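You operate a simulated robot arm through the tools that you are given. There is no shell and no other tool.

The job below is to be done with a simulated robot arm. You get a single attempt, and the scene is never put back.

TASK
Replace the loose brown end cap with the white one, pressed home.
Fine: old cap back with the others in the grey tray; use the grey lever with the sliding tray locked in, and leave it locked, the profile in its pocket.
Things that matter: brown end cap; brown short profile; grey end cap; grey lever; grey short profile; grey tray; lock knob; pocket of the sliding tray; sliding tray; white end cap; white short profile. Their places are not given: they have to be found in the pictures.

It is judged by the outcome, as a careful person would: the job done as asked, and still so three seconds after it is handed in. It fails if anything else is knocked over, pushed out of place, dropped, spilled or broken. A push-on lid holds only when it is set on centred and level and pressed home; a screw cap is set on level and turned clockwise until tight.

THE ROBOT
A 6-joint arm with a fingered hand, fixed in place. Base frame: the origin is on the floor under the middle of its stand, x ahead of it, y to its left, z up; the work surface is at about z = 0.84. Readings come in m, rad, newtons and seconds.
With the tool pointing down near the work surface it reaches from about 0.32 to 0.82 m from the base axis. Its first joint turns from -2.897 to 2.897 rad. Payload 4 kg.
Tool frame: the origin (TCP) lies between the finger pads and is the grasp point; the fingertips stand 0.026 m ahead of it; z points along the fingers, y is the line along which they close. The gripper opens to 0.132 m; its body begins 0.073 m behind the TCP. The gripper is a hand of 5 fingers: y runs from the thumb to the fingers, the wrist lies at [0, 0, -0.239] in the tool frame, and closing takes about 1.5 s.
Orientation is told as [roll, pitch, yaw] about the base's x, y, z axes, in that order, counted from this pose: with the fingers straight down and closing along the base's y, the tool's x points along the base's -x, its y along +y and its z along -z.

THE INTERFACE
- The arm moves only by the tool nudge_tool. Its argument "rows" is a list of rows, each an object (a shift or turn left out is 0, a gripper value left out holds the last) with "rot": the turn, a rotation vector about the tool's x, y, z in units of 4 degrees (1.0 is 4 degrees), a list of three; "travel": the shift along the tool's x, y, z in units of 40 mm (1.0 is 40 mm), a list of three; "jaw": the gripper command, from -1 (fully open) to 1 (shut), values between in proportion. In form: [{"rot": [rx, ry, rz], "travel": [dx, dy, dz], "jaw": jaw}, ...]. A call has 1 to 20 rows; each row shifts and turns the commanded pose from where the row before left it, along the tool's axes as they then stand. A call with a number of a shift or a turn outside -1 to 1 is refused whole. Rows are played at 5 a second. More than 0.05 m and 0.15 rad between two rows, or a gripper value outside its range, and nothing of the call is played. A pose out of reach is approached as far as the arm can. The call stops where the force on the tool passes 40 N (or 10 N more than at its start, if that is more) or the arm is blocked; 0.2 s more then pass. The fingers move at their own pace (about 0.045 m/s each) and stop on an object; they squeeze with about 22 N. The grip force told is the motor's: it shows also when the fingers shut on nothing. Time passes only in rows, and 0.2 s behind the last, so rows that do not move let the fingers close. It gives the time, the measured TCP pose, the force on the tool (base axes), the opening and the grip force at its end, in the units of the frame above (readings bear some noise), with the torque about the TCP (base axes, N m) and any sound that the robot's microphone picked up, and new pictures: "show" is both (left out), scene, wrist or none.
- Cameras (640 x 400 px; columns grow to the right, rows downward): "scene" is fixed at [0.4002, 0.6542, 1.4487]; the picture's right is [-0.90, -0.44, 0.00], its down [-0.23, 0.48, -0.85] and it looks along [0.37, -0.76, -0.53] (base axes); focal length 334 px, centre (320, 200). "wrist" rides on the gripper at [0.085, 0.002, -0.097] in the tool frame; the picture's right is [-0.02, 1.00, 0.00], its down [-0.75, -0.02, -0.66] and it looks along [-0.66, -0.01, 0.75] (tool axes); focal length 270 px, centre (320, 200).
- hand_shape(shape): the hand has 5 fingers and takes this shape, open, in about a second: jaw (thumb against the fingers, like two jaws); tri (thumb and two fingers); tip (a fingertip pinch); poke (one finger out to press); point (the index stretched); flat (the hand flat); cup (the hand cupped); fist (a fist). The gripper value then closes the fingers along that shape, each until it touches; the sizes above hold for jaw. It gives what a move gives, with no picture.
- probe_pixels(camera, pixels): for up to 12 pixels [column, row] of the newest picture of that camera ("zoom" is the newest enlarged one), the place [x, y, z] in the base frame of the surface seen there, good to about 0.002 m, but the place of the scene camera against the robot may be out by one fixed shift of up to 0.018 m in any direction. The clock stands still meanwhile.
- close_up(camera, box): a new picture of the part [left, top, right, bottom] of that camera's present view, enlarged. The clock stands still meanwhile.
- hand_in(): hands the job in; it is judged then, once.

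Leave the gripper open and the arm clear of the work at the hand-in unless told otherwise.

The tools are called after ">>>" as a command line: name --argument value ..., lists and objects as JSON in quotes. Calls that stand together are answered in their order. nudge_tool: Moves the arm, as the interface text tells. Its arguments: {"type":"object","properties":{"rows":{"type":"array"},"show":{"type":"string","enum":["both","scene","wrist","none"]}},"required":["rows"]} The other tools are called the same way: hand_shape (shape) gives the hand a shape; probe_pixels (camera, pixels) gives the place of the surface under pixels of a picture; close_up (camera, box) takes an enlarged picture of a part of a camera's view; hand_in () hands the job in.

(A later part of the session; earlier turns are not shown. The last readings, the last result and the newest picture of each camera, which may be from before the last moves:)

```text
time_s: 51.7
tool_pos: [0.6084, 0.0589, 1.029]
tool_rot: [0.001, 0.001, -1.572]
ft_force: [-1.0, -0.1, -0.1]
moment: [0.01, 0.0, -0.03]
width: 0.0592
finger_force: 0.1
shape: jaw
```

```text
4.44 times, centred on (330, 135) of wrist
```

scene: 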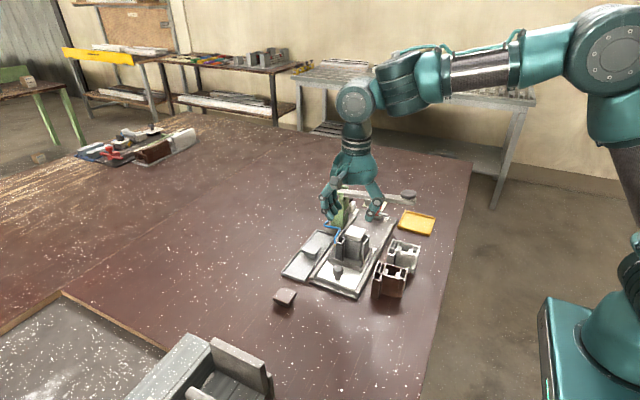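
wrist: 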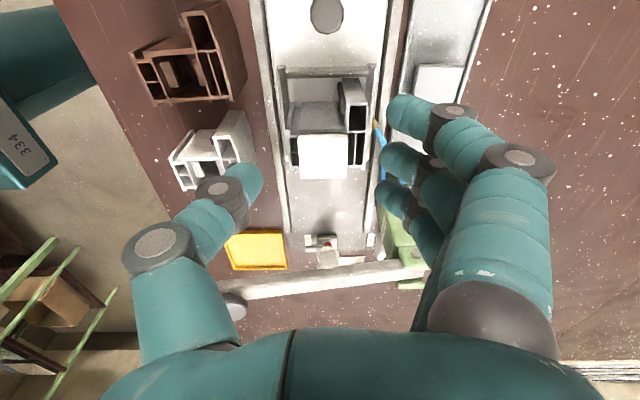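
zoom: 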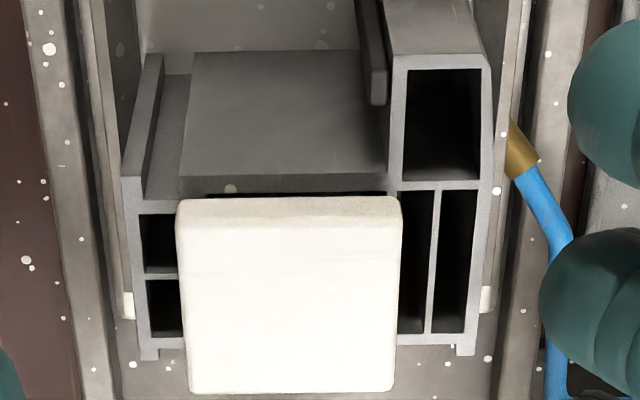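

The white cap sits level and square on the profile. Probing it.

>>> probe_pixels --camera "zoom" --pixels '[[185, 230], [390, 225], [195, 380], [385, 378], [290, 300], [182, 300], [396, 300], [290, 208], [290, 388], [200, 300], [380, 300], [130, 300]]'

>>> probe_pixels --camera "wrist" --pixels '[[325, 20], [325, 5], [325, 245], [325, 262], [310, 240], [343, 240], [372, 240], [327, 275]]'

>>> close_up --camera "wrist" --box '[280, 210, 400, 300]'

```text
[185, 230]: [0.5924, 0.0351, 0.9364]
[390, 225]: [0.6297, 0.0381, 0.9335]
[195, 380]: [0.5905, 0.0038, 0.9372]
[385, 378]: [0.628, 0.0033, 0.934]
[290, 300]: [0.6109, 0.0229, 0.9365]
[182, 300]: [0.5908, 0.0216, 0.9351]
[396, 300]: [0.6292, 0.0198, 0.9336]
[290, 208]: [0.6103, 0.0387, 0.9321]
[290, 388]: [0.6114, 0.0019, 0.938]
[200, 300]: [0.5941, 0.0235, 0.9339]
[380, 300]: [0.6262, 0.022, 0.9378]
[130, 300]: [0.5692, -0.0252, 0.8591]
```

```text
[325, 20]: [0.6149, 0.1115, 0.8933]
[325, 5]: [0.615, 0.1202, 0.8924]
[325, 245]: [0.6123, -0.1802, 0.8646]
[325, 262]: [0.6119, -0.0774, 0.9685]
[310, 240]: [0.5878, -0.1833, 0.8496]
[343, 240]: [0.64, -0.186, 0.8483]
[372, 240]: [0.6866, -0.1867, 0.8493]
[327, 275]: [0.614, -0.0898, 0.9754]
```

```text
4.44 times, centred on (340, 255) of wrist
```

zoom: 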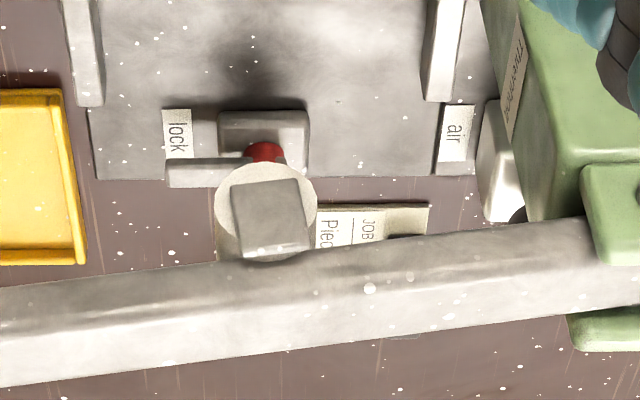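

Cap centre ≈(0.6105–0.612, 0.020): centred on the chamber and level. Next, the brown cap: moving above it at (0.70, 0.22).

>>> nudge_tool --rows '[{"travel": [0.81, 0.4625, 0]}, {"travel": [0.81, 0.4625, 0]}, {"travel": [0.81, 0.4625, 0]}, {"travel": [0.81, 0.4625, 0]}, {"travel": [0.81, 0.4625, 0.3]}, {"travel": [0, 0, 0.4]}, {}, {}]' --show "wrist"

>>> close_up --camera "wrist" --box '[260, 60, 400, 150]'

```text
time_s: 53.5
tool_pos: [0.7022, 0.2207, 1.0017]
tool_rot: [0.001, 0.0, -1.57]
ft_force: [-0.9, -0.4, 1.2]
moment: [0.01, -0.01, -0.01]
width: 0.0592
finger_force: 0.1
shape: jaw
```

wrist: 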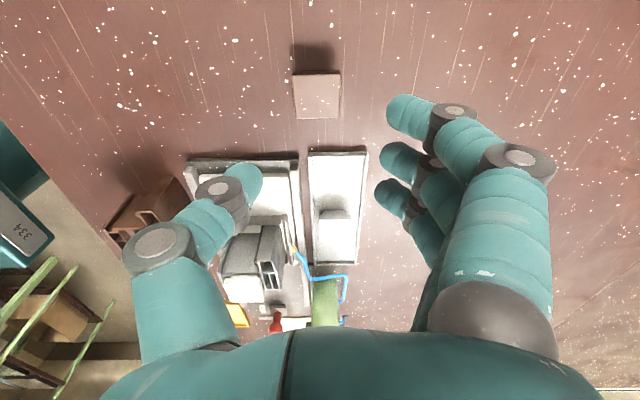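

```text
4.44 times, centred on (330, 105) of wrist
```

zoom: 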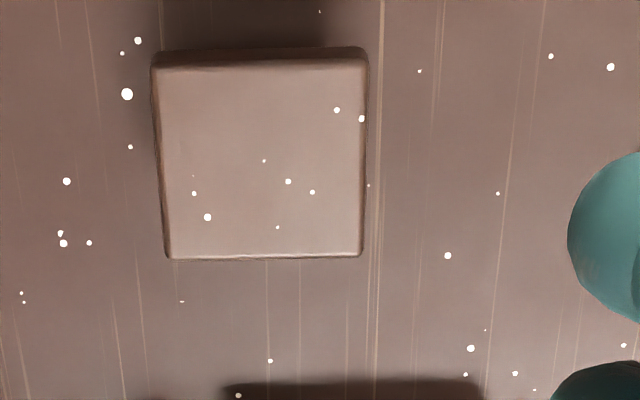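

>>> probe_pixels --camera "zoom" --pixels '[[160, 75], [362, 70], [172, 250], [357, 248], [262, 160], [160, 130], [365, 130], [168, 220], [362, 220], [262, 255], [262, 65], [262, 110]]'

```text
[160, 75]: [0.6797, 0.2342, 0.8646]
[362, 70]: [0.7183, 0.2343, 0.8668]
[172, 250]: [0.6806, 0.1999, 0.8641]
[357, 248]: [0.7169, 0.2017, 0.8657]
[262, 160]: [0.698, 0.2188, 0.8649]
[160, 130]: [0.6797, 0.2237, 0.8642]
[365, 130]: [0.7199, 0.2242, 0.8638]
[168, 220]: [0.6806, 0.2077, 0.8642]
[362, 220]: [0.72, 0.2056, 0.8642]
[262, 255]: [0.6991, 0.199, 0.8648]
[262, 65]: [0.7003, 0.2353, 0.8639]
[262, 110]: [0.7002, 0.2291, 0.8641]
```

Brown cap centre ≈(0.700, 0.2175), square. Descending with TCP at (0.696, 0.220) to z≈0.8795 and gripping.

>>> nudge_tool --rows '[{"travel": [0, -0.155, 0.6]}, {"travel": [0, 0, 0.8]}, {"travel": [0, 0, 0.8]}, {"travel": [0, 0, 0.5]}, {"travel": [0, 0, 0.255]}, {"travel": [0, 0, 0.1]}, {"jaw": 0.3}, {"jaw": 0.35}, {"jaw": 0.4}, {"jaw": 0.45}, {"jaw": 0.5}, {"jaw": 0.55}, {}, {}]' --show "wrist"

>>> close_up --camera "wrist" --box '[250, 110, 400, 220]'

```text
time_s: 56.5
tool_pos: [0.6945, 0.2204, 0.8789]
tool_rot: [-0.001, 0.0, -1.571]
ft_force: [-0.4, -0.1, 1.3]
moment: [-0.02, -0.01, -0.01]
width: 0.0215
finger_force: 22.5
shape: jaw
```

wrist: 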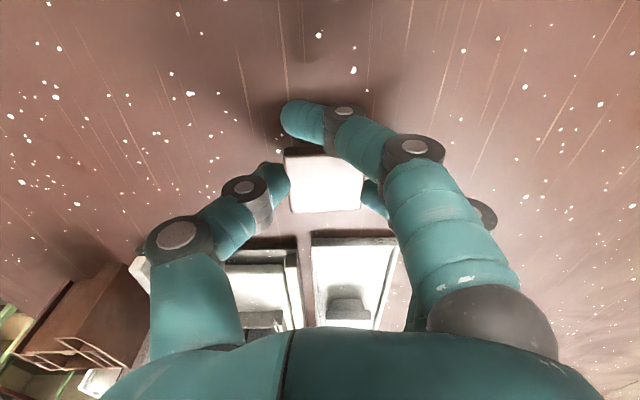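

```text
3.64 times, centred on (325, 165) of wrist
```

zoom: 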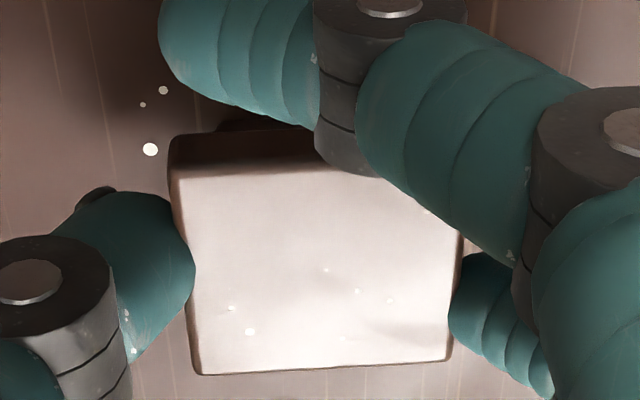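

Gripped. Lifting, carrying it above the white cap's former slot (target cap centre ≈(0.724, 0.1175)), and levelling with the same −4° tilt.

>>> nudge_tool --rows '[{"travel": [0, 0, -0.1]}, {"travel": [0, 0, -0.5]}, {"travel": [0, 0, -0.9]}, {"travel": [0, 0, -0.9]}, {"travel": [0, 0, -0.35]}, {"travel": [-0.8325, 0.208, 0]}, {"travel": [-0.8325, 0.208, 0]}, {"travel": [-0.8325, 0.209, 0]}, {"rot": [-0.5, 0, 0]}, {"rot": [-0.5, 0, 0]}, {}, {}]' --show "both"

>>> close_up --camera "wrist" --box '[250, 110, 400, 220]'

>>> probe_pixels --camera "zoom" --pixels '[[190, 200], [200, 240], [205, 280], [205, 320], [205, 350], [300, 360], [440, 270], [440, 290], [440, 310], [440, 330], [435, 345], [320, 270]]'

```text
time_s: 59.1
tool_pos: [0.7214, 0.1187, 0.9896]
tool_rot: [0.07, 0.0, -1.571]
ft_force: [0.4, -0.5, -0.4]
moment: [0.01, -0.01, -0.02]
width: 0.0211
finger_force: 21.6
shape: jaw
```

scene: 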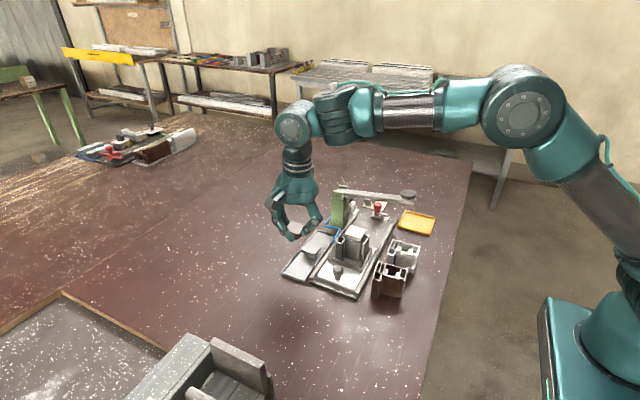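
wrist: 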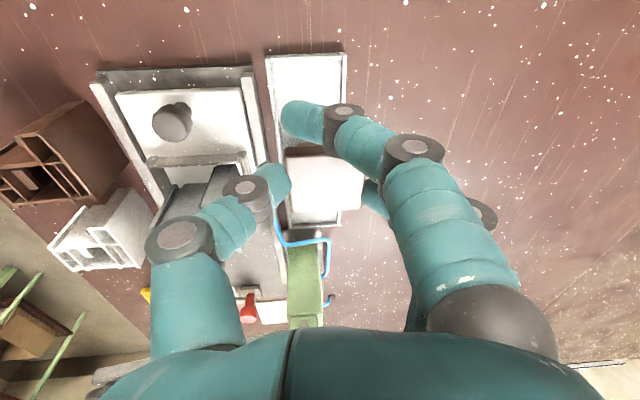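

```text
3.64 times, centred on (325, 165) of wrist
```

zoom: 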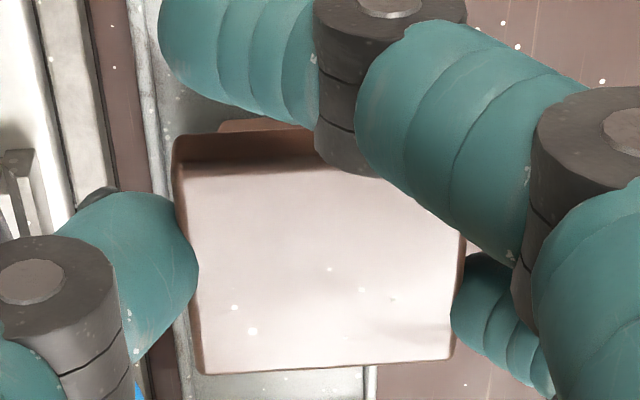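

```text
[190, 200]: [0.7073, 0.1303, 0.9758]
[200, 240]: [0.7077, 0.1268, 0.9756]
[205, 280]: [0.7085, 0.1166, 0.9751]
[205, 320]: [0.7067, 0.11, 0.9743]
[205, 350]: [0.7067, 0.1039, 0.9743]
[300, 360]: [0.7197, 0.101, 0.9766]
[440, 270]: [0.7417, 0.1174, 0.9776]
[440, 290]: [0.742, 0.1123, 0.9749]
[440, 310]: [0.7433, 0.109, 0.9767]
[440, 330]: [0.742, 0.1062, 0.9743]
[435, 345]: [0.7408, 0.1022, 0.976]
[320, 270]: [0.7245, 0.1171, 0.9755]
```

Level, centre ≈(0.725, 0.1177), inside the tray's x-range (0.692–0.749). Descending to 2 mm above the tray floor.

>>> nudge_tool --rows '[{"travel": [0, -0.046, 0.65]}, {"travel": [0, -0.046, 0.65]}, {"travel": [0, -0.042, 0.6]}, {"travel": [0, -0.028, 0.4]}, {"travel": [0, -0.02, 0.28]}, {}, {}]' --show "wrist"

>>> nudge_tool --rows '[{"travel": [0, -0.001, 0.02]}, {"travel": [0, -0.001, 0.02]}, {}]' --show "none"

```text
time_s: 60.7
tool_pos: [0.7209, 0.1202, 0.885]
tool_rot: [0.07, 0.0, -1.572]
ft_force: [0.0, 0.4, -0.4]
moment: [-0.03, 0.01, 0.02]
width: 0.0215
finger_force: 22.0
shape: jaw
```

wrist: 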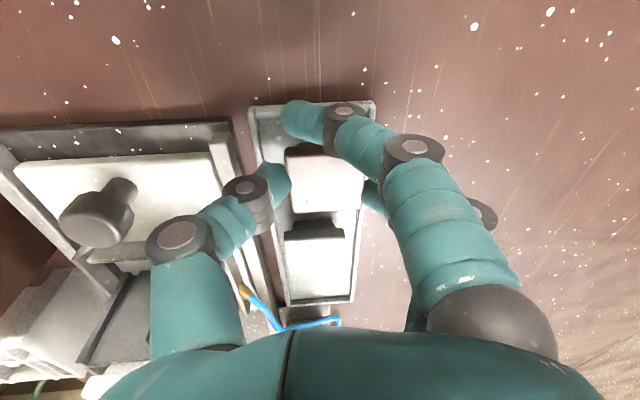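

```text
time_s: 61.5
tool_pos: [0.7196, 0.1206, 0.8832]
tool_rot: [0.071, 0.0, -1.57]
ft_force: [0.2, -0.2, 0.1]
moment: [-0.02, 0.01, 0.01]
width: 0.0212
finger_force: 22.2
shape: jaw
```

>>> nudge_tool --rows '[{"travel": [0, -0.001, 0.02]}, {"travel": [0, -0.001, 0.015]}, {}]' --show "none"

```text
time_s: 62.3
tool_pos: [0.7201, 0.1205, 0.8822]
tool_rot: [0.069, -0.001, -1.57]
ft_force: [0.5, 0.8, -0.1]
moment: [0.0, -0.02, -0.01]
width: 0.0213
finger_force: 21.6
shape: jaw
```

>>> nudge_tool --rows '[{"travel": [0, -0.001, 0.02]}, {"travel": [0, -0.001, 0.015]}, {}]' --show "none"

```text
time_s: 63.1
tool_pos: [0.7209, 0.1201, 0.8809]
tool_rot: [0.068, -0.003, -1.569]
ft_force: [-0.7, -0.8, 6.1]
moment: [-0.01, 0.0, -0.03]
width: 0.0216
finger_force: 22.1
shape: jaw
```

Contact (6 N). Opening in two stages with a small +x shift so the thumb stays clear of the rail, then rising.

>>> nudge_tool --rows '[{"jaw": 0.45}, {"jaw": 0.36}, {"jaw": 0.3}, {"jaw": 0.3}, {"jaw": 0.3}, {"travel": [0, 0.06, 0]}, {"jaw": 0.2}, {"jaw": 0.18}, {}]' --show "wrist"

>>> close_up --camera "wrist" --box '[230, 90, 400, 240]'

```text
time_s: 65.1
tool_pos: [0.7238, 0.1213, 0.8817]
tool_rot: [0.069, -0.001, -1.57]
ft_force: [-0.8, -0.4, 0.4]
moment: [0.0, 0.01, 0.02]
width: 0.0533
finger_force: 0.0
shape: jaw
```

wrist: 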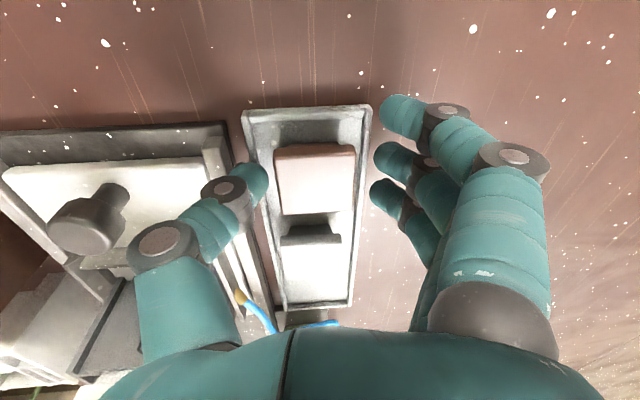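

```text
2.67 times, centred on (315, 165) of wrist
```

zoom: 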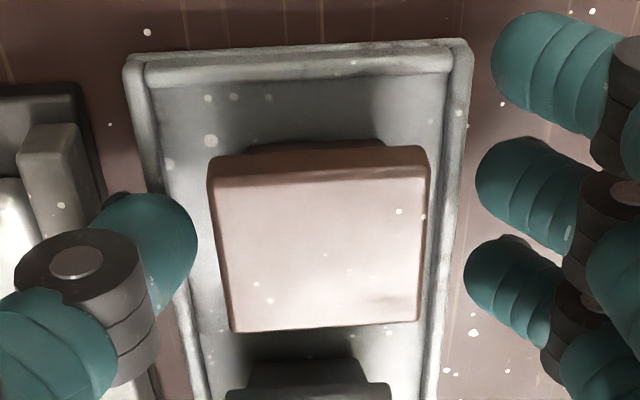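

The brown cap stands in the tray next to the grey one. Rising, levelling the tool, and moving above the sliding tray's knob (≈0.612, 0.1145).

>>> nudge_tool --rows '[{"travel": [0, 0, -0.2]}, {"travel": [0, 0, -0.6]}, {"travel": [0, 0, -0.9]}, {"travel": [0, 0, -0.9]}, {"rot": [0.5, 0, 0]}, {"rot": [0.5, 0, 0]}, {"travel": [-0.025, -0.676, 0], "jaw": 0.09}, {"travel": [-0.025, -0.676, 0]}, {"travel": [-0.025, -0.676, 0]}, {"travel": [-0.025, -0.676, 0]}, {}, {}]' --show "both"

>>> close_up --camera "scene" --box '[270, 190, 430, 300]'

>>> close_up --camera "wrist" --box '[220, 60, 420, 300]'

```text
time_s: 67.7
tool_pos: [0.6081, 0.1163, 0.9854]
tool_rot: [0.001, 0.0, -1.572]
ft_force: [0.9, 0.4, 0.5]
moment: [0.03, -0.02, -0.01]
width: 0.059
finger_force: 0.0
shape: jaw
```

scene: 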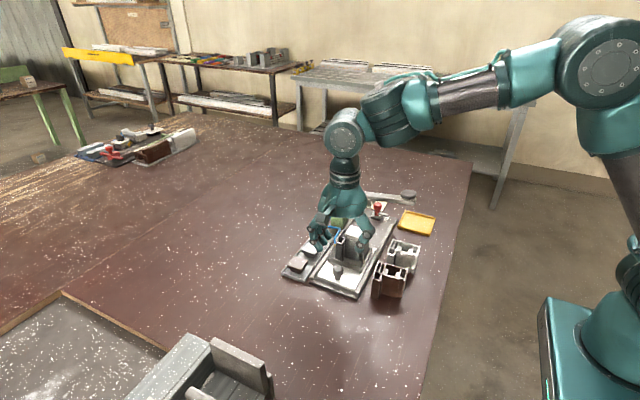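
wrist: 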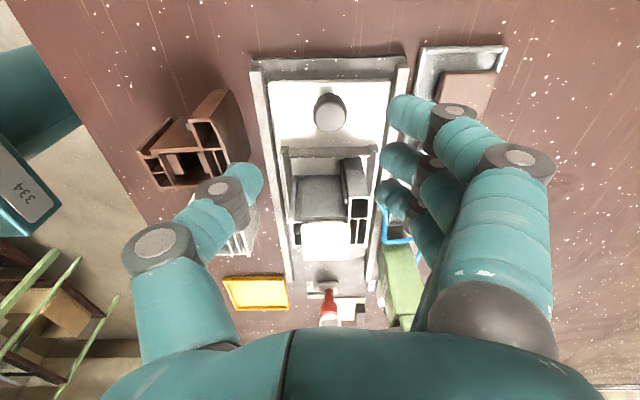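

```text
3.64 times, centred on (350, 245) of scene
```

zoom: 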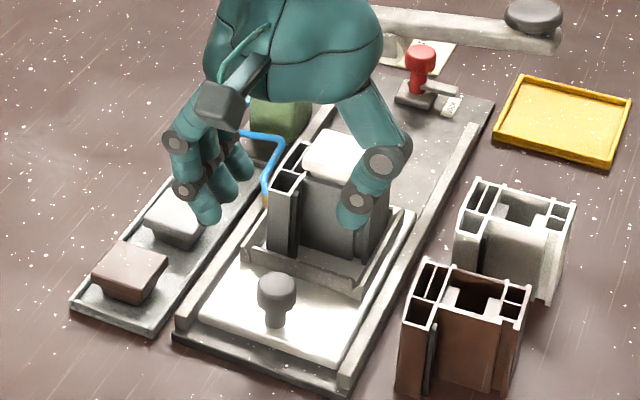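

```text
1.67 times, centred on (320, 180) of wrist
```

zoom: 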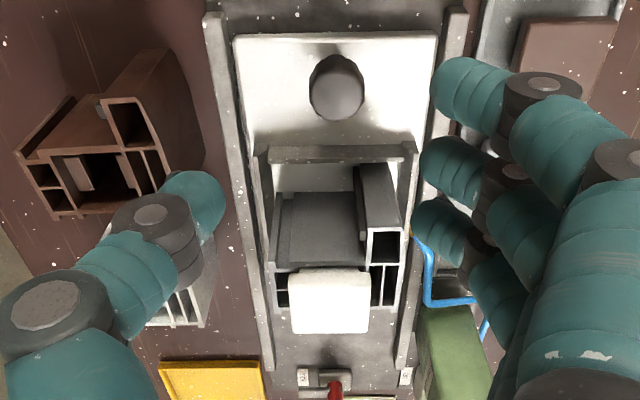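

Checking the brown profile's position against the thumb's path, and the knob centre.

>>> probe_pixels --camera "zoom" --pixels '[[20, 160], [75, 100], [158, 100], [185, 168], [60, 215], [170, 170], [205, 130], [150, 60], [337, 90], [315, 90], [360, 90], [337, 65]]'

>>> probe_pixels --camera "wrist" --pixels '[[218, 190], [155, 240], [248, 178], [195, 195], [130, 250], [185, 215], [230, 180], [240, 195]]'

```text
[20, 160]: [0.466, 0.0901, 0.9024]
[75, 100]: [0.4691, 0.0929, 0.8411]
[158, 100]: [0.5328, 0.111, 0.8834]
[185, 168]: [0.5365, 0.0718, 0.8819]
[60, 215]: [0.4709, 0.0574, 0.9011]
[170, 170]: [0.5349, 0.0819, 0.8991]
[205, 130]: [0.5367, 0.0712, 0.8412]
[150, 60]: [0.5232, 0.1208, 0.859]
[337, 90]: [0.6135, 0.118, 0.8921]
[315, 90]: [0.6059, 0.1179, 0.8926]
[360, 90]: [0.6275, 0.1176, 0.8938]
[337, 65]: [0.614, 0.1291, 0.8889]
```

```text
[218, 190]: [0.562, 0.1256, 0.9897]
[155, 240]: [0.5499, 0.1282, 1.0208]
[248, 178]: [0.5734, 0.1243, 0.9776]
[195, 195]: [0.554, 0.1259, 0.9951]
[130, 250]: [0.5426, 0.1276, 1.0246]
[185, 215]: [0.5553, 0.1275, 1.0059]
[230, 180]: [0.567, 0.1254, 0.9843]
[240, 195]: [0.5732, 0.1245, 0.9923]
```

Brown profile spans x≤0.537, top 0.902; the thumb stays at x≥0.54 and above. Knob centre ≈(0.6145, 0.1155). Descending to TCP z≈0.896 around the knob.

>>> nudge_tool --rows '[{"travel": [0.05, 0.075, 0.4]}, {"travel": [0, 0, 0.6]}, {"travel": [0, 0, 0.6]}, {"travel": [0, 0, 0.4]}, {"travel": [0, 0, 0.235]}, {}, {}]' --show "both"

>>> close_up --camera "wrist" --box '[220, 100, 420, 225]'

>>> close_up --camera "scene" --box '[290, 210, 420, 310]'

```text
time_s: 69.3
tool_pos: [0.6089, 0.1181, 0.8952]
tool_rot: [0.0, -0.001, -1.571]
ft_force: [-0.2, -0.3, -0.7]
moment: [0.0, 0.01, 0.0]
width: 0.0594
finger_force: 0.2
shape: jaw
```

scene: 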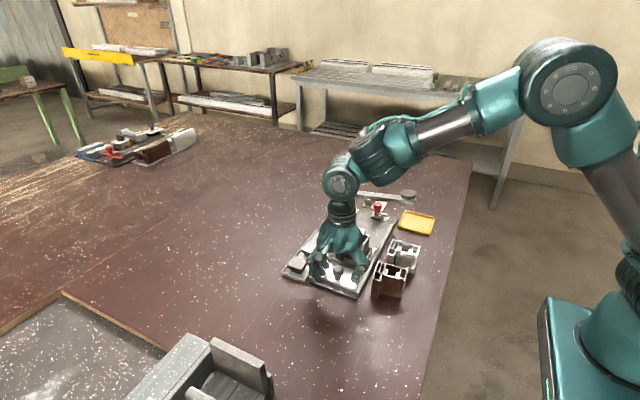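
wrist: 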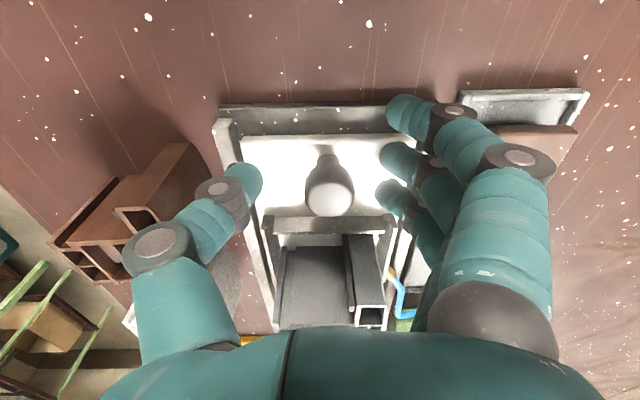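

```text
3.20 times, centred on (320, 162) of wrist
```

zoom: 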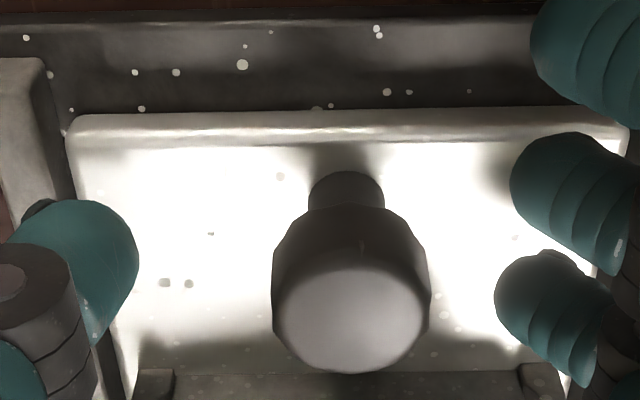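

```text
4.00 times, centred on (355, 260) of scene
```

zoom: 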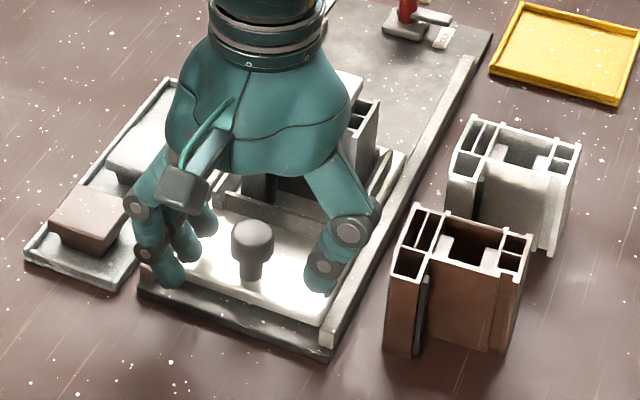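

Well straddled. Closing on the knob.

>>> nudge_tool --rows '[{"jaw": 0.3}, {"jaw": 0.45}, {"jaw": 0.55}, {"jaw": 0.65}, {"jaw": 0.75}, {"jaw": 0.8}, {"jaw": 0.8}, {"jaw": 0.8}]' --show "wrist"

```text
time_s: 71.1
tool_pos: [0.6092, 0.1192, 0.8953]
tool_rot: [-0.004, -0.001, -1.573]
ft_force: [-5.9, 0.9, -1.0]
moment: [-0.01, 0.07, -0.02]
width: 0.0059
finger_force: 22.5
shape: jaw
```

wrist: 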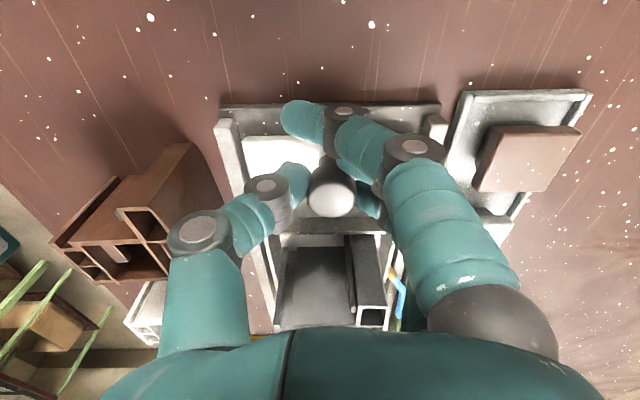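

Knob gripped; slight side force (−6 N in x), which I'll relieve by 1 mm. Then sliding the tray slowly toward −y, first 10 mm, to feel the resistance.

>>> nudge_tool --rows '[{"travel": [0, -0.03, 0]}, {"travel": [-0.05, 0, 0]}, {"travel": [-0.1, 0, 0]}, {"travel": [-0.1, 0, 0]}, {}]' --show "both"

>>> close_up --camera "scene" --box '[290, 180, 420, 300]'

```text
time_s: 72.3
tool_pos: [0.6088, 0.1082, 0.8959]
tool_rot: [-0.001, 0.0, -1.57]
ft_force: [-5.4, -0.1, -4.5]
moment: [0.0, 0.08, 0.01]
width: 0.0058
finger_force: 22.8
shape: jaw
```

scene: 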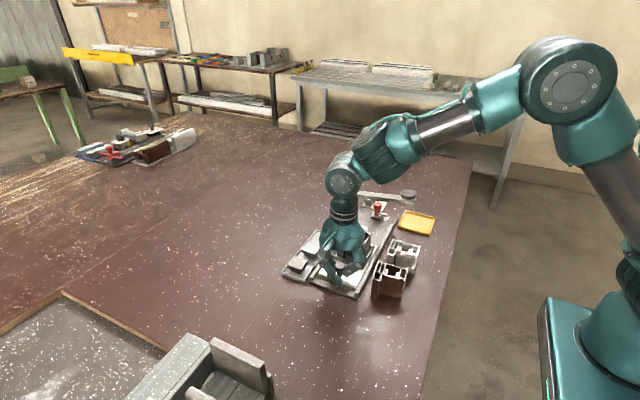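
wrist: 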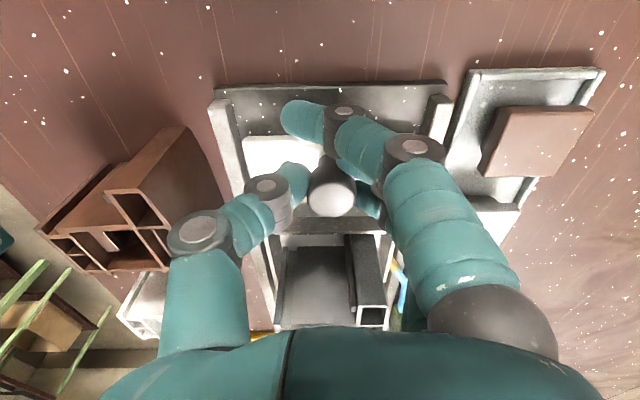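

```text
3.33 times, centred on (355, 240) of scene
```

zoom: 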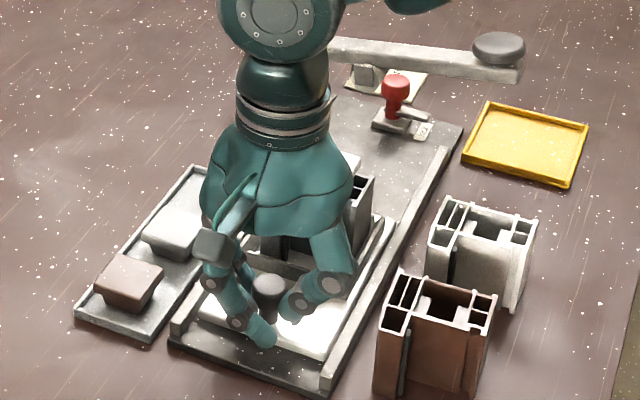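

The tray slides freely. Continuing 70 mm in slow rows.

>>> nudge_tool --rows '[{"travel": [-0.12, 0, 0]}, {"travel": [-0.15, 0, 0]}, {"travel": [-0.15, 0, 0]}, {"travel": [-0.15, 0, 0]}, {"travel": [-0.15, 0, 0]}, {"travel": [-0.15, 0, 0]}, {"travel": [-0.15, 0, 0]}, {"travel": [-0.15, 0, 0]}, {"travel": [-0.15, 0, 0]}, {"travel": [-0.15, 0, 0]}, {"travel": [-0.15, 0, 0]}, {"travel": [-0.1, 0, 0]}, {}]' --show "both"

>>> close_up --camera "scene" --box '[300, 170, 430, 280]'

```text
time_s: 75.1
tool_pos: [0.6088, 0.0397, 0.8951]
tool_rot: [0.001, 0.0, -1.572]
ft_force: [-7.7, 0.1, -1.6]
moment: [0.02, 0.02, 0.0]
width: 0.006
finger_force: 22.1
shape: jaw
```

scene: 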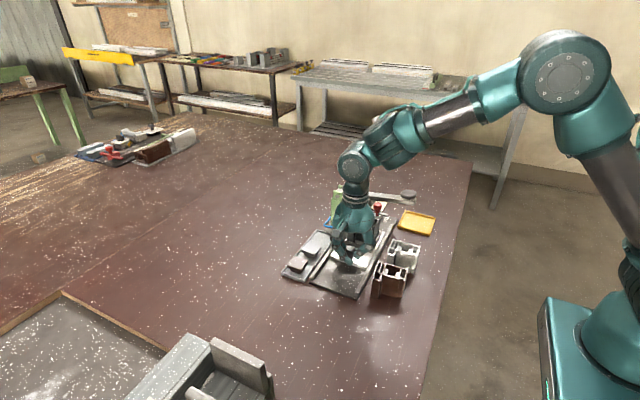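
wrist: 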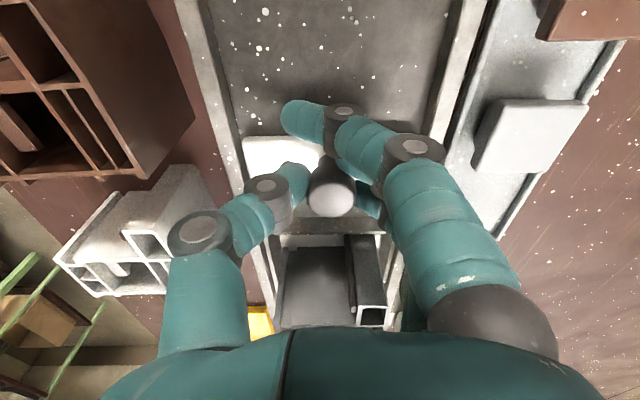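

```text
3.64 times, centred on (365, 225) of scene
```

zoom: 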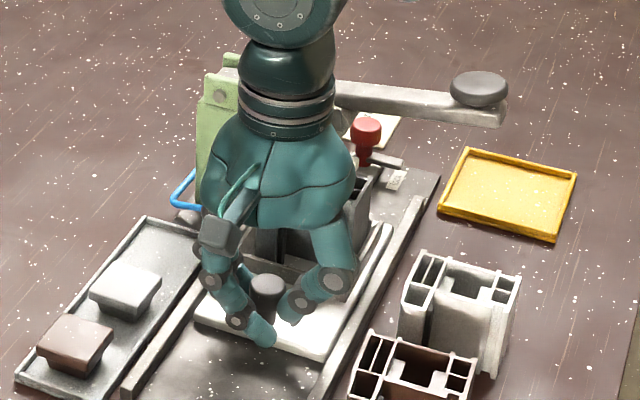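

Travel so far ≈80 mm; all quiet. Continuing in 1.6 mm rows for 16 mm more.

>>> nudge_tool --rows '[{"travel": [-0.04, 0, 0]}, {"travel": [-0.04, 0, 0]}, {"travel": [-0.04, 0, 0]}, {"travel": [-0.04, 0, 0]}, {"travel": [-0.04, 0, 0]}, {"travel": [-0.04, 0, 0]}, {"travel": [-0.04, 0, 0]}, {"travel": [-0.04, 0, 0]}, {"travel": [-0.04, 0, 0]}, {"travel": [-0.04, 0, 0]}, {}]' --show "both"

>>> close_up --camera "scene" --box '[320, 180, 420, 250]'

```text
time_s: 77.5
tool_pos: [0.6096, 0.023, 0.8961]
tool_rot: [0.001, 0.0, -1.57]
ft_force: [-9.1, 1.1, -0.7]
moment: [0.01, 0.16, -0.02]
width: 0.006
finger_force: 22.1
shape: jaw
```

scene: 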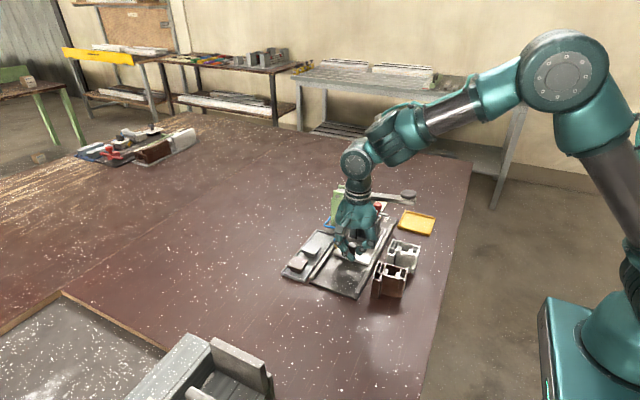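
wrist: 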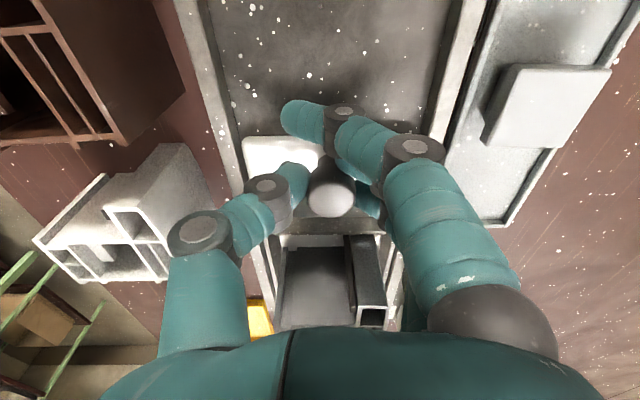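

```text
5.71 times, centred on (370, 215) of scene
```

zoom: 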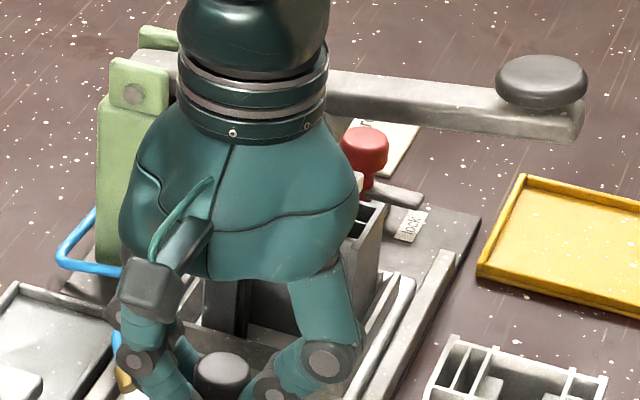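

Travel ≈96 mm, still free. Relieving the side force by ~1 mm and continuing in small rows until the stop is felt.

>>> nudge_tool --rows '[{"travel": [0, -0.04, 0]}, {"travel": [-0.04, 0, 0]}, {"travel": [-0.04, 0, 0]}, {"travel": [-0.04, 0, 0]}, {"travel": [-0.04, 0, 0]}, {}]' --show "none"

>>> nudge_tool --rows '[{"travel": [-0.03, 0, 0]}, {"travel": [-0.03, 0, 0]}, {"travel": [-0.03, 0, 0]}, {}]' --show "none"

```text
time_s: 78.9
tool_pos: [0.6089, 0.0175, 0.8957]
tool_rot: [0.001, 0.001, -1.573]
ft_force: [-1.3, 1.0, 1.2]
moment: [0.0, -0.08, 0.02]
width: 0.0055
finger_force: 21.6
shape: jaw
```

```text
time_s: 79.9
tool_pos: [0.608, 0.0131, 0.8942]
tool_rot: [-0.001, 0.0, -1.571]
ft_force: [0.6, 0.6, 0.2]
moment: [0.0, -0.02, -0.01]
width: 0.0057
finger_force: 22.0
shape: jaw
```

Travel ≈106 mm, still no stop. Continuing 1 mm at a time.

>>> nudge_tool --rows '[{"travel": [-0.025, 0, 0]}, {"travel": [-0.025, 0, 0]}, {"travel": [-0.025, 0, 0]}, {}]' --show "both"

>>> close_up --camera "scene" --box '[340, 180, 420, 240]'

```text
time_s: 80.9
tool_pos: [0.6074, 0.0104, 0.8961]
tool_rot: [-0.001, 0.002, -1.571]
ft_force: [-0.6, 1.1, -1.9]
moment: [-0.01, -0.05, -0.01]
width: 0.0057
finger_force: 22.9
shape: jaw
```

scene: 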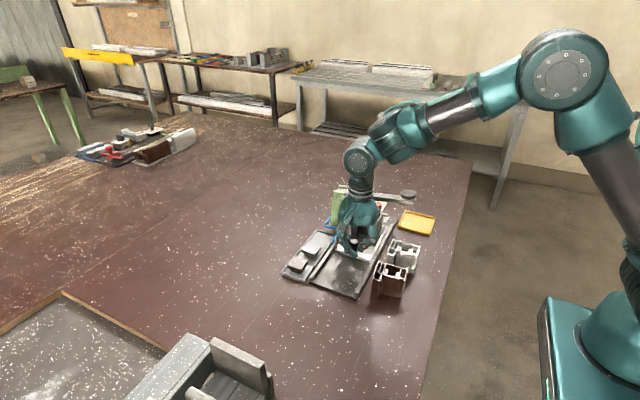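
wrist: 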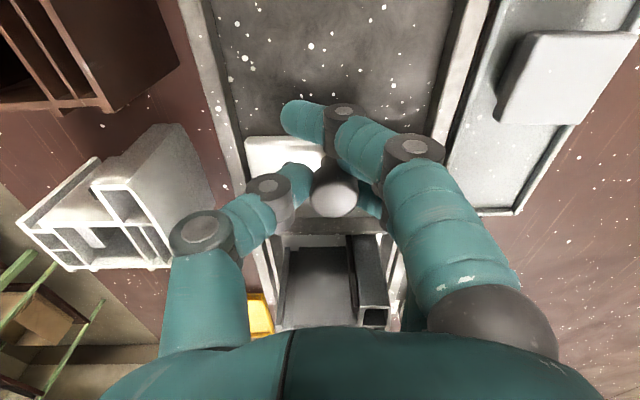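

```text
6.67 times, centred on (380, 210) of scene
```

zoom: 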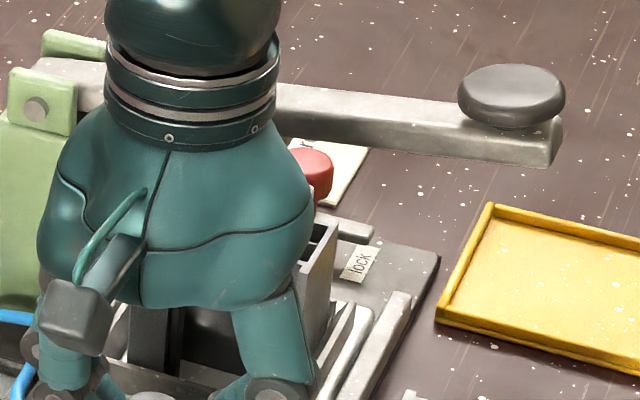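

Travel ≈109 mm with no stop yet. I'll let go and back off to look at how tray, pad and lock line up before pushing further.

>>> nudge_tool --rows '[{"jaw": 0.6}, {"jaw": 0.4}, {"jaw": 0.2}, {"jaw": 0.09}, {}, {"travel": [0, 0, -0.4]}, {"travel": [0.2, 0, -0.8]}, {"travel": [0.6, 0, -0.9]}, {"travel": [0.8, 0, -0.9]}, {"travel": [0.4, 0, -0.3]}, {}, {}]' --show "both"

>>> close_up --camera "scene" --box '[330, 180, 430, 260]'

>>> close_up --camera "wrist" --box '[240, 100, 420, 300]'

```text
time_s: 83.5
tool_pos: [0.6091, 0.0899, 1.0271]
tool_rot: [0.001, -0.001, -1.569]
ft_force: [0.9, -0.5, -0.5]
moment: [-0.02, -0.04, 0.01]
width: 0.0596
finger_force: 0.1
shape: jaw
```

scene: 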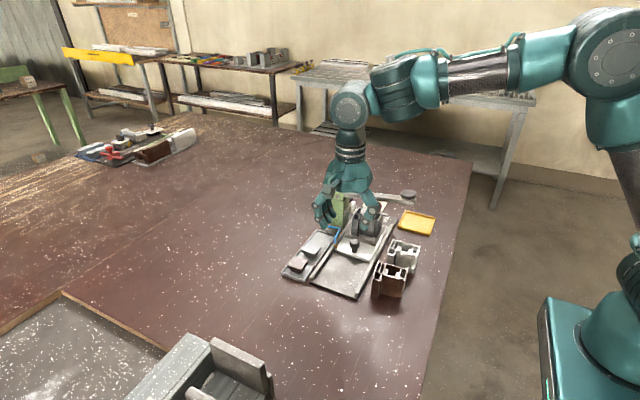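
wrist: 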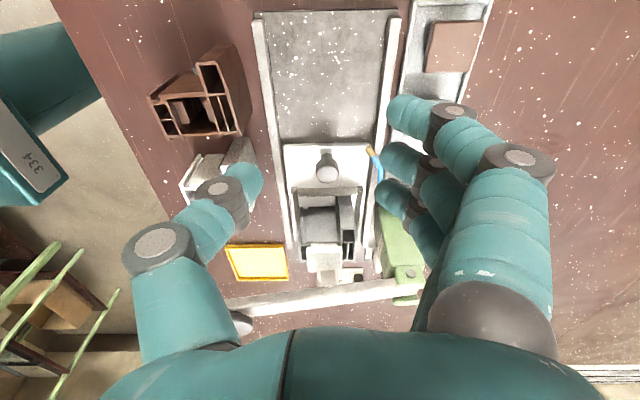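

```text
5.00 times, centred on (380, 220) of scene
```

zoom: 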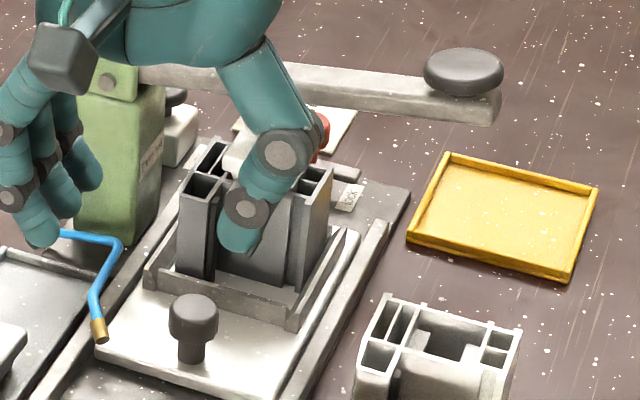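

```text
2.00 times, centred on (330, 200) of wrist
```

zoom: 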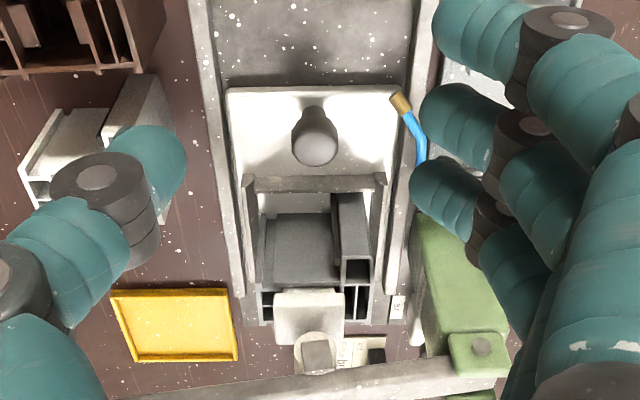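

Zooming on the cap, pad and lock in the wrist view.

>>> close_up --camera "wrist" --box '[275, 200, 385, 300]'

>>> probe_pixels --camera "zoom" --pixels '[[250, 170], [355, 170], [300, 150], [265, 230], [300, 270], [330, 230], [340, 245], [335, 200], [270, 195], [310, 285], [260, 250], [200, 120]]'

```text
4.00 times, centred on (330, 250) of wrist
```

zoom: 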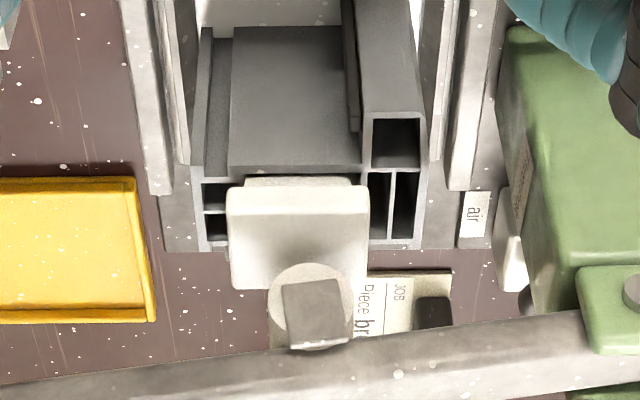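

```text
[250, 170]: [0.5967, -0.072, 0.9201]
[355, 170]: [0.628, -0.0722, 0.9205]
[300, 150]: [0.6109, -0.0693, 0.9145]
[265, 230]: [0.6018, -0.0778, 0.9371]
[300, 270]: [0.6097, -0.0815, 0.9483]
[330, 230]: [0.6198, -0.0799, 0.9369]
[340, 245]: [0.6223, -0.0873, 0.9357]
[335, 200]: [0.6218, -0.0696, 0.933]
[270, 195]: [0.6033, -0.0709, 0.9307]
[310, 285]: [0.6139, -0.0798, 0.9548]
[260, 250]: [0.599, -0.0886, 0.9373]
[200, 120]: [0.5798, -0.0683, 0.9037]
```

Probing the pad's disc and block for its centre.

>>> probe_pixels --camera "zoom" --pixels '[[311, 266], [274, 290], [347, 285], [290, 295], [340, 295], [318, 340], [286, 320], [350, 330], [275, 305], [315, 300], [300, 370], [400, 350]]'

>>> probe_pixels --camera "wrist" --pixels '[[285, 300], [400, 285], [240, 320], [327, 168], [285, 145], [370, 145], [405, 275], [410, 290], [265, 305], [345, 295], [290, 290], [360, 290]]'

```text
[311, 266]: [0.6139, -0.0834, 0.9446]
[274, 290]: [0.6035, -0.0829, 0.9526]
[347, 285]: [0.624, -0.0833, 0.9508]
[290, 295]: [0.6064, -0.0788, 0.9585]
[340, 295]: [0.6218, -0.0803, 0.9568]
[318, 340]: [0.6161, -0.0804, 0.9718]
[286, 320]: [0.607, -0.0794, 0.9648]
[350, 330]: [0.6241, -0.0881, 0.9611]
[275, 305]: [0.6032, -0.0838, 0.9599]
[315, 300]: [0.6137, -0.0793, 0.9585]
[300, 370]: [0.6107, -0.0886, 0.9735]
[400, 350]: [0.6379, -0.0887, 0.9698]
```

```text
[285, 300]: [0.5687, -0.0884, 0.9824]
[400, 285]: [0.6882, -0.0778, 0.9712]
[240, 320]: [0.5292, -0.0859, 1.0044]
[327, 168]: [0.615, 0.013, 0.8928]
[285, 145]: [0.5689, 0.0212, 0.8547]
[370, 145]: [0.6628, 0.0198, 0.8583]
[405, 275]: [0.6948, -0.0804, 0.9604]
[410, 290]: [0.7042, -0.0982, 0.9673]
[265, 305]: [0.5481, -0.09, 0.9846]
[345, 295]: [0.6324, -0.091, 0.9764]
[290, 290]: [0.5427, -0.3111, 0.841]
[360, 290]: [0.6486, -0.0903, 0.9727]
```

The roller under the lever is centred at about (0.6135, −0.089), its bottom at z≈0.945; the cap is now at (0.611, −0.088). So the tray is about in place. I'll move the hand aside so the scene camera can see the lock.

>>> nudge_tool --rows '[{"travel": [0.6, 0.4, -0.5]}, {"travel": [0.7, 0.5, -0.5]}, {"travel": [0.8, 0.5, -0.5]}, {"travel": [0.8, 0.5, -0.4]}, {"travel": [0.8, 0.5, 0]}, {}]' --show "scene"

>>> close_up --camera "scene" --box '[325, 180, 425, 245]'

>>> close_up --camera "scene" --box '[355, 195, 405, 228]'

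```text
time_s: 84.9
tool_pos: [0.7035, 0.2387, 1.1036]
tool_rot: [0.0, 0.0, -1.571]
ft_force: [-0.1, 0.5, -0.1]
moment: [-0.02, 0.01, 0.0]
width: 0.0593
finger_force: 0.0
shape: jaw
```

scene: 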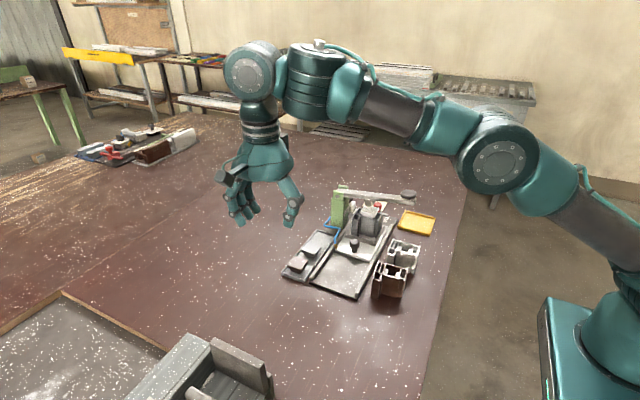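

```text
6.15 times, centred on (375, 212) of scene
```

zoom: 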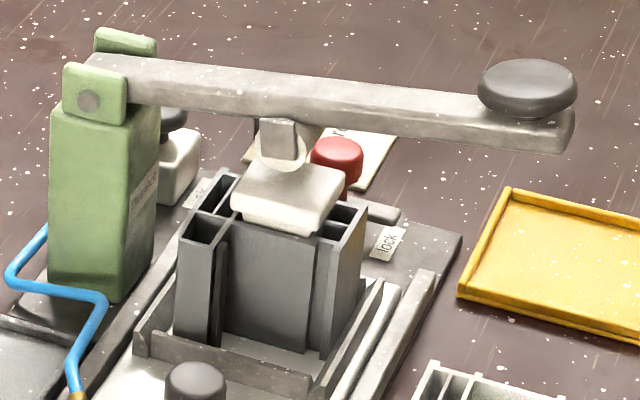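

```text
12.12 times, centred on (380, 212) of scene
```

zoom: 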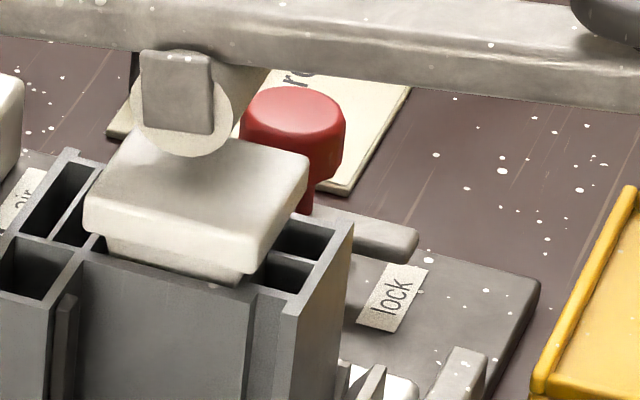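

The white cap sits squarely under the roller. To understand the lock I'll look over the lever with the wrist camera: TCP to (0.612, 0.0, 1.15).

>>> nudge_tool --rows '[{"travel": [-0.853, -0.327, -0.3]}, {"travel": [-0.853, -0.327, -0.3]}, {"travel": [-0.853, -0.327, -0.3]}, {"travel": [-0.853, -0.327, -0.25]}, {"travel": [-0.853, -0.327, 0]}, {"travel": [-0.853, -0.327, 0]}, {"travel": [-0.853, -0.327, 0]}, {}, {}]' --show "wrist"

>>> close_up --camera "wrist" --box '[250, 110, 400, 220]'

```text
time_s: 86.9
tool_pos: [0.6127, -0.0012, 1.1501]
tool_rot: [-0.001, 0.001, -1.57]
ft_force: [1.0, -0.3, 0.5]
moment: [0.01, 0.0, 0.0]
width: 0.0593
finger_force: 0.1
shape: jaw
```

wrist: 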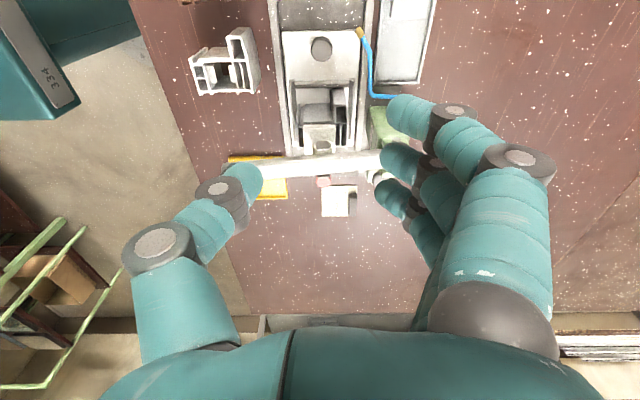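

```text
3.64 times, centred on (325, 165) of wrist
```

zoom: 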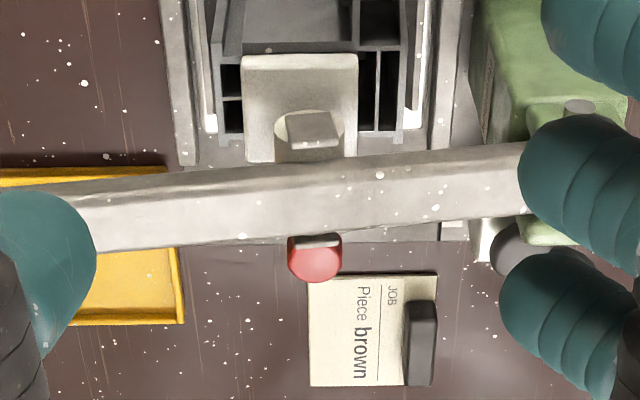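

The lever hides the lock from here. I'll turn the tool back to yaw 0 so I can view the lock from the robot's side (and later on to yaw +90° for working there).

>>> nudge_tool --rows '[{"rot": [0, 0, -1]}, {"rot": [0, 0, -1]}, {"rot": [0, 0, -1]}, {"rot": [0, 0, -1]}, {"rot": [0, 0, -1]}, {"rot": [0, 0, -1]}, {"rot": [0, 0, -1]}, {"rot": [0, 0, -1]}, {"rot": [0, 0, -1]}, {"rot": [0, 0, -1]}, {"rot": [0, 0, -1]}, {"rot": [0, 0, -1]}, {"rot": [0, 0, -1]}, {"rot": [0, 0, -1]}, {"rot": [0, 0, -1]}, {"rot": [0, 0, -1]}, {"rot": [0, 0, -1]}, {"rot": [0, 0, -1]}, {"rot": [0, 0, -1]}, {"rot": [0, 0, -1]}]' --show "none"

>>> nudge_tool --rows '[{"rot": [0, 0, -1]}, {"rot": [0, 0, -1]}, {"rot": [0, 0, -0.5]}, {"travel": [0.6, -0.6, 0]}, {"travel": [0.8, -0.8, 0]}, {"travel": [0.8, -0.8, 0]}, {"travel": [0.8, -0.8, 0.3]}, {"travel": [0.8, -0.8, 0.6]}, {}, {}]' --show "both"

>>> close_up --camera "wrist" --box '[250, 110, 400, 220]'

```text
time_s: 91.1
tool_pos: [0.6118, 0.0007, 1.1501]
tool_rot: [0.0, -0.001, -0.173]
ft_force: [0.6, -0.2, -0.3]
moment: [0.01, -0.01, 0.02]
width: 0.0594
finger_force: 0.0
shape: jaw
```

```text
refused: row 8 steps farther than a row can; nothing moved
```

```text
3.64 times, centred on (325, 165) of wrist
```

zoom: 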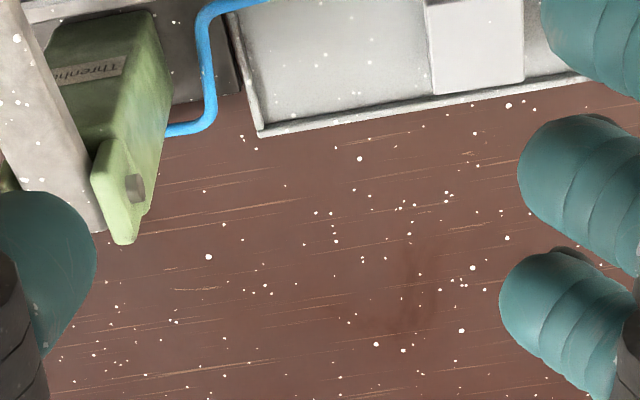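

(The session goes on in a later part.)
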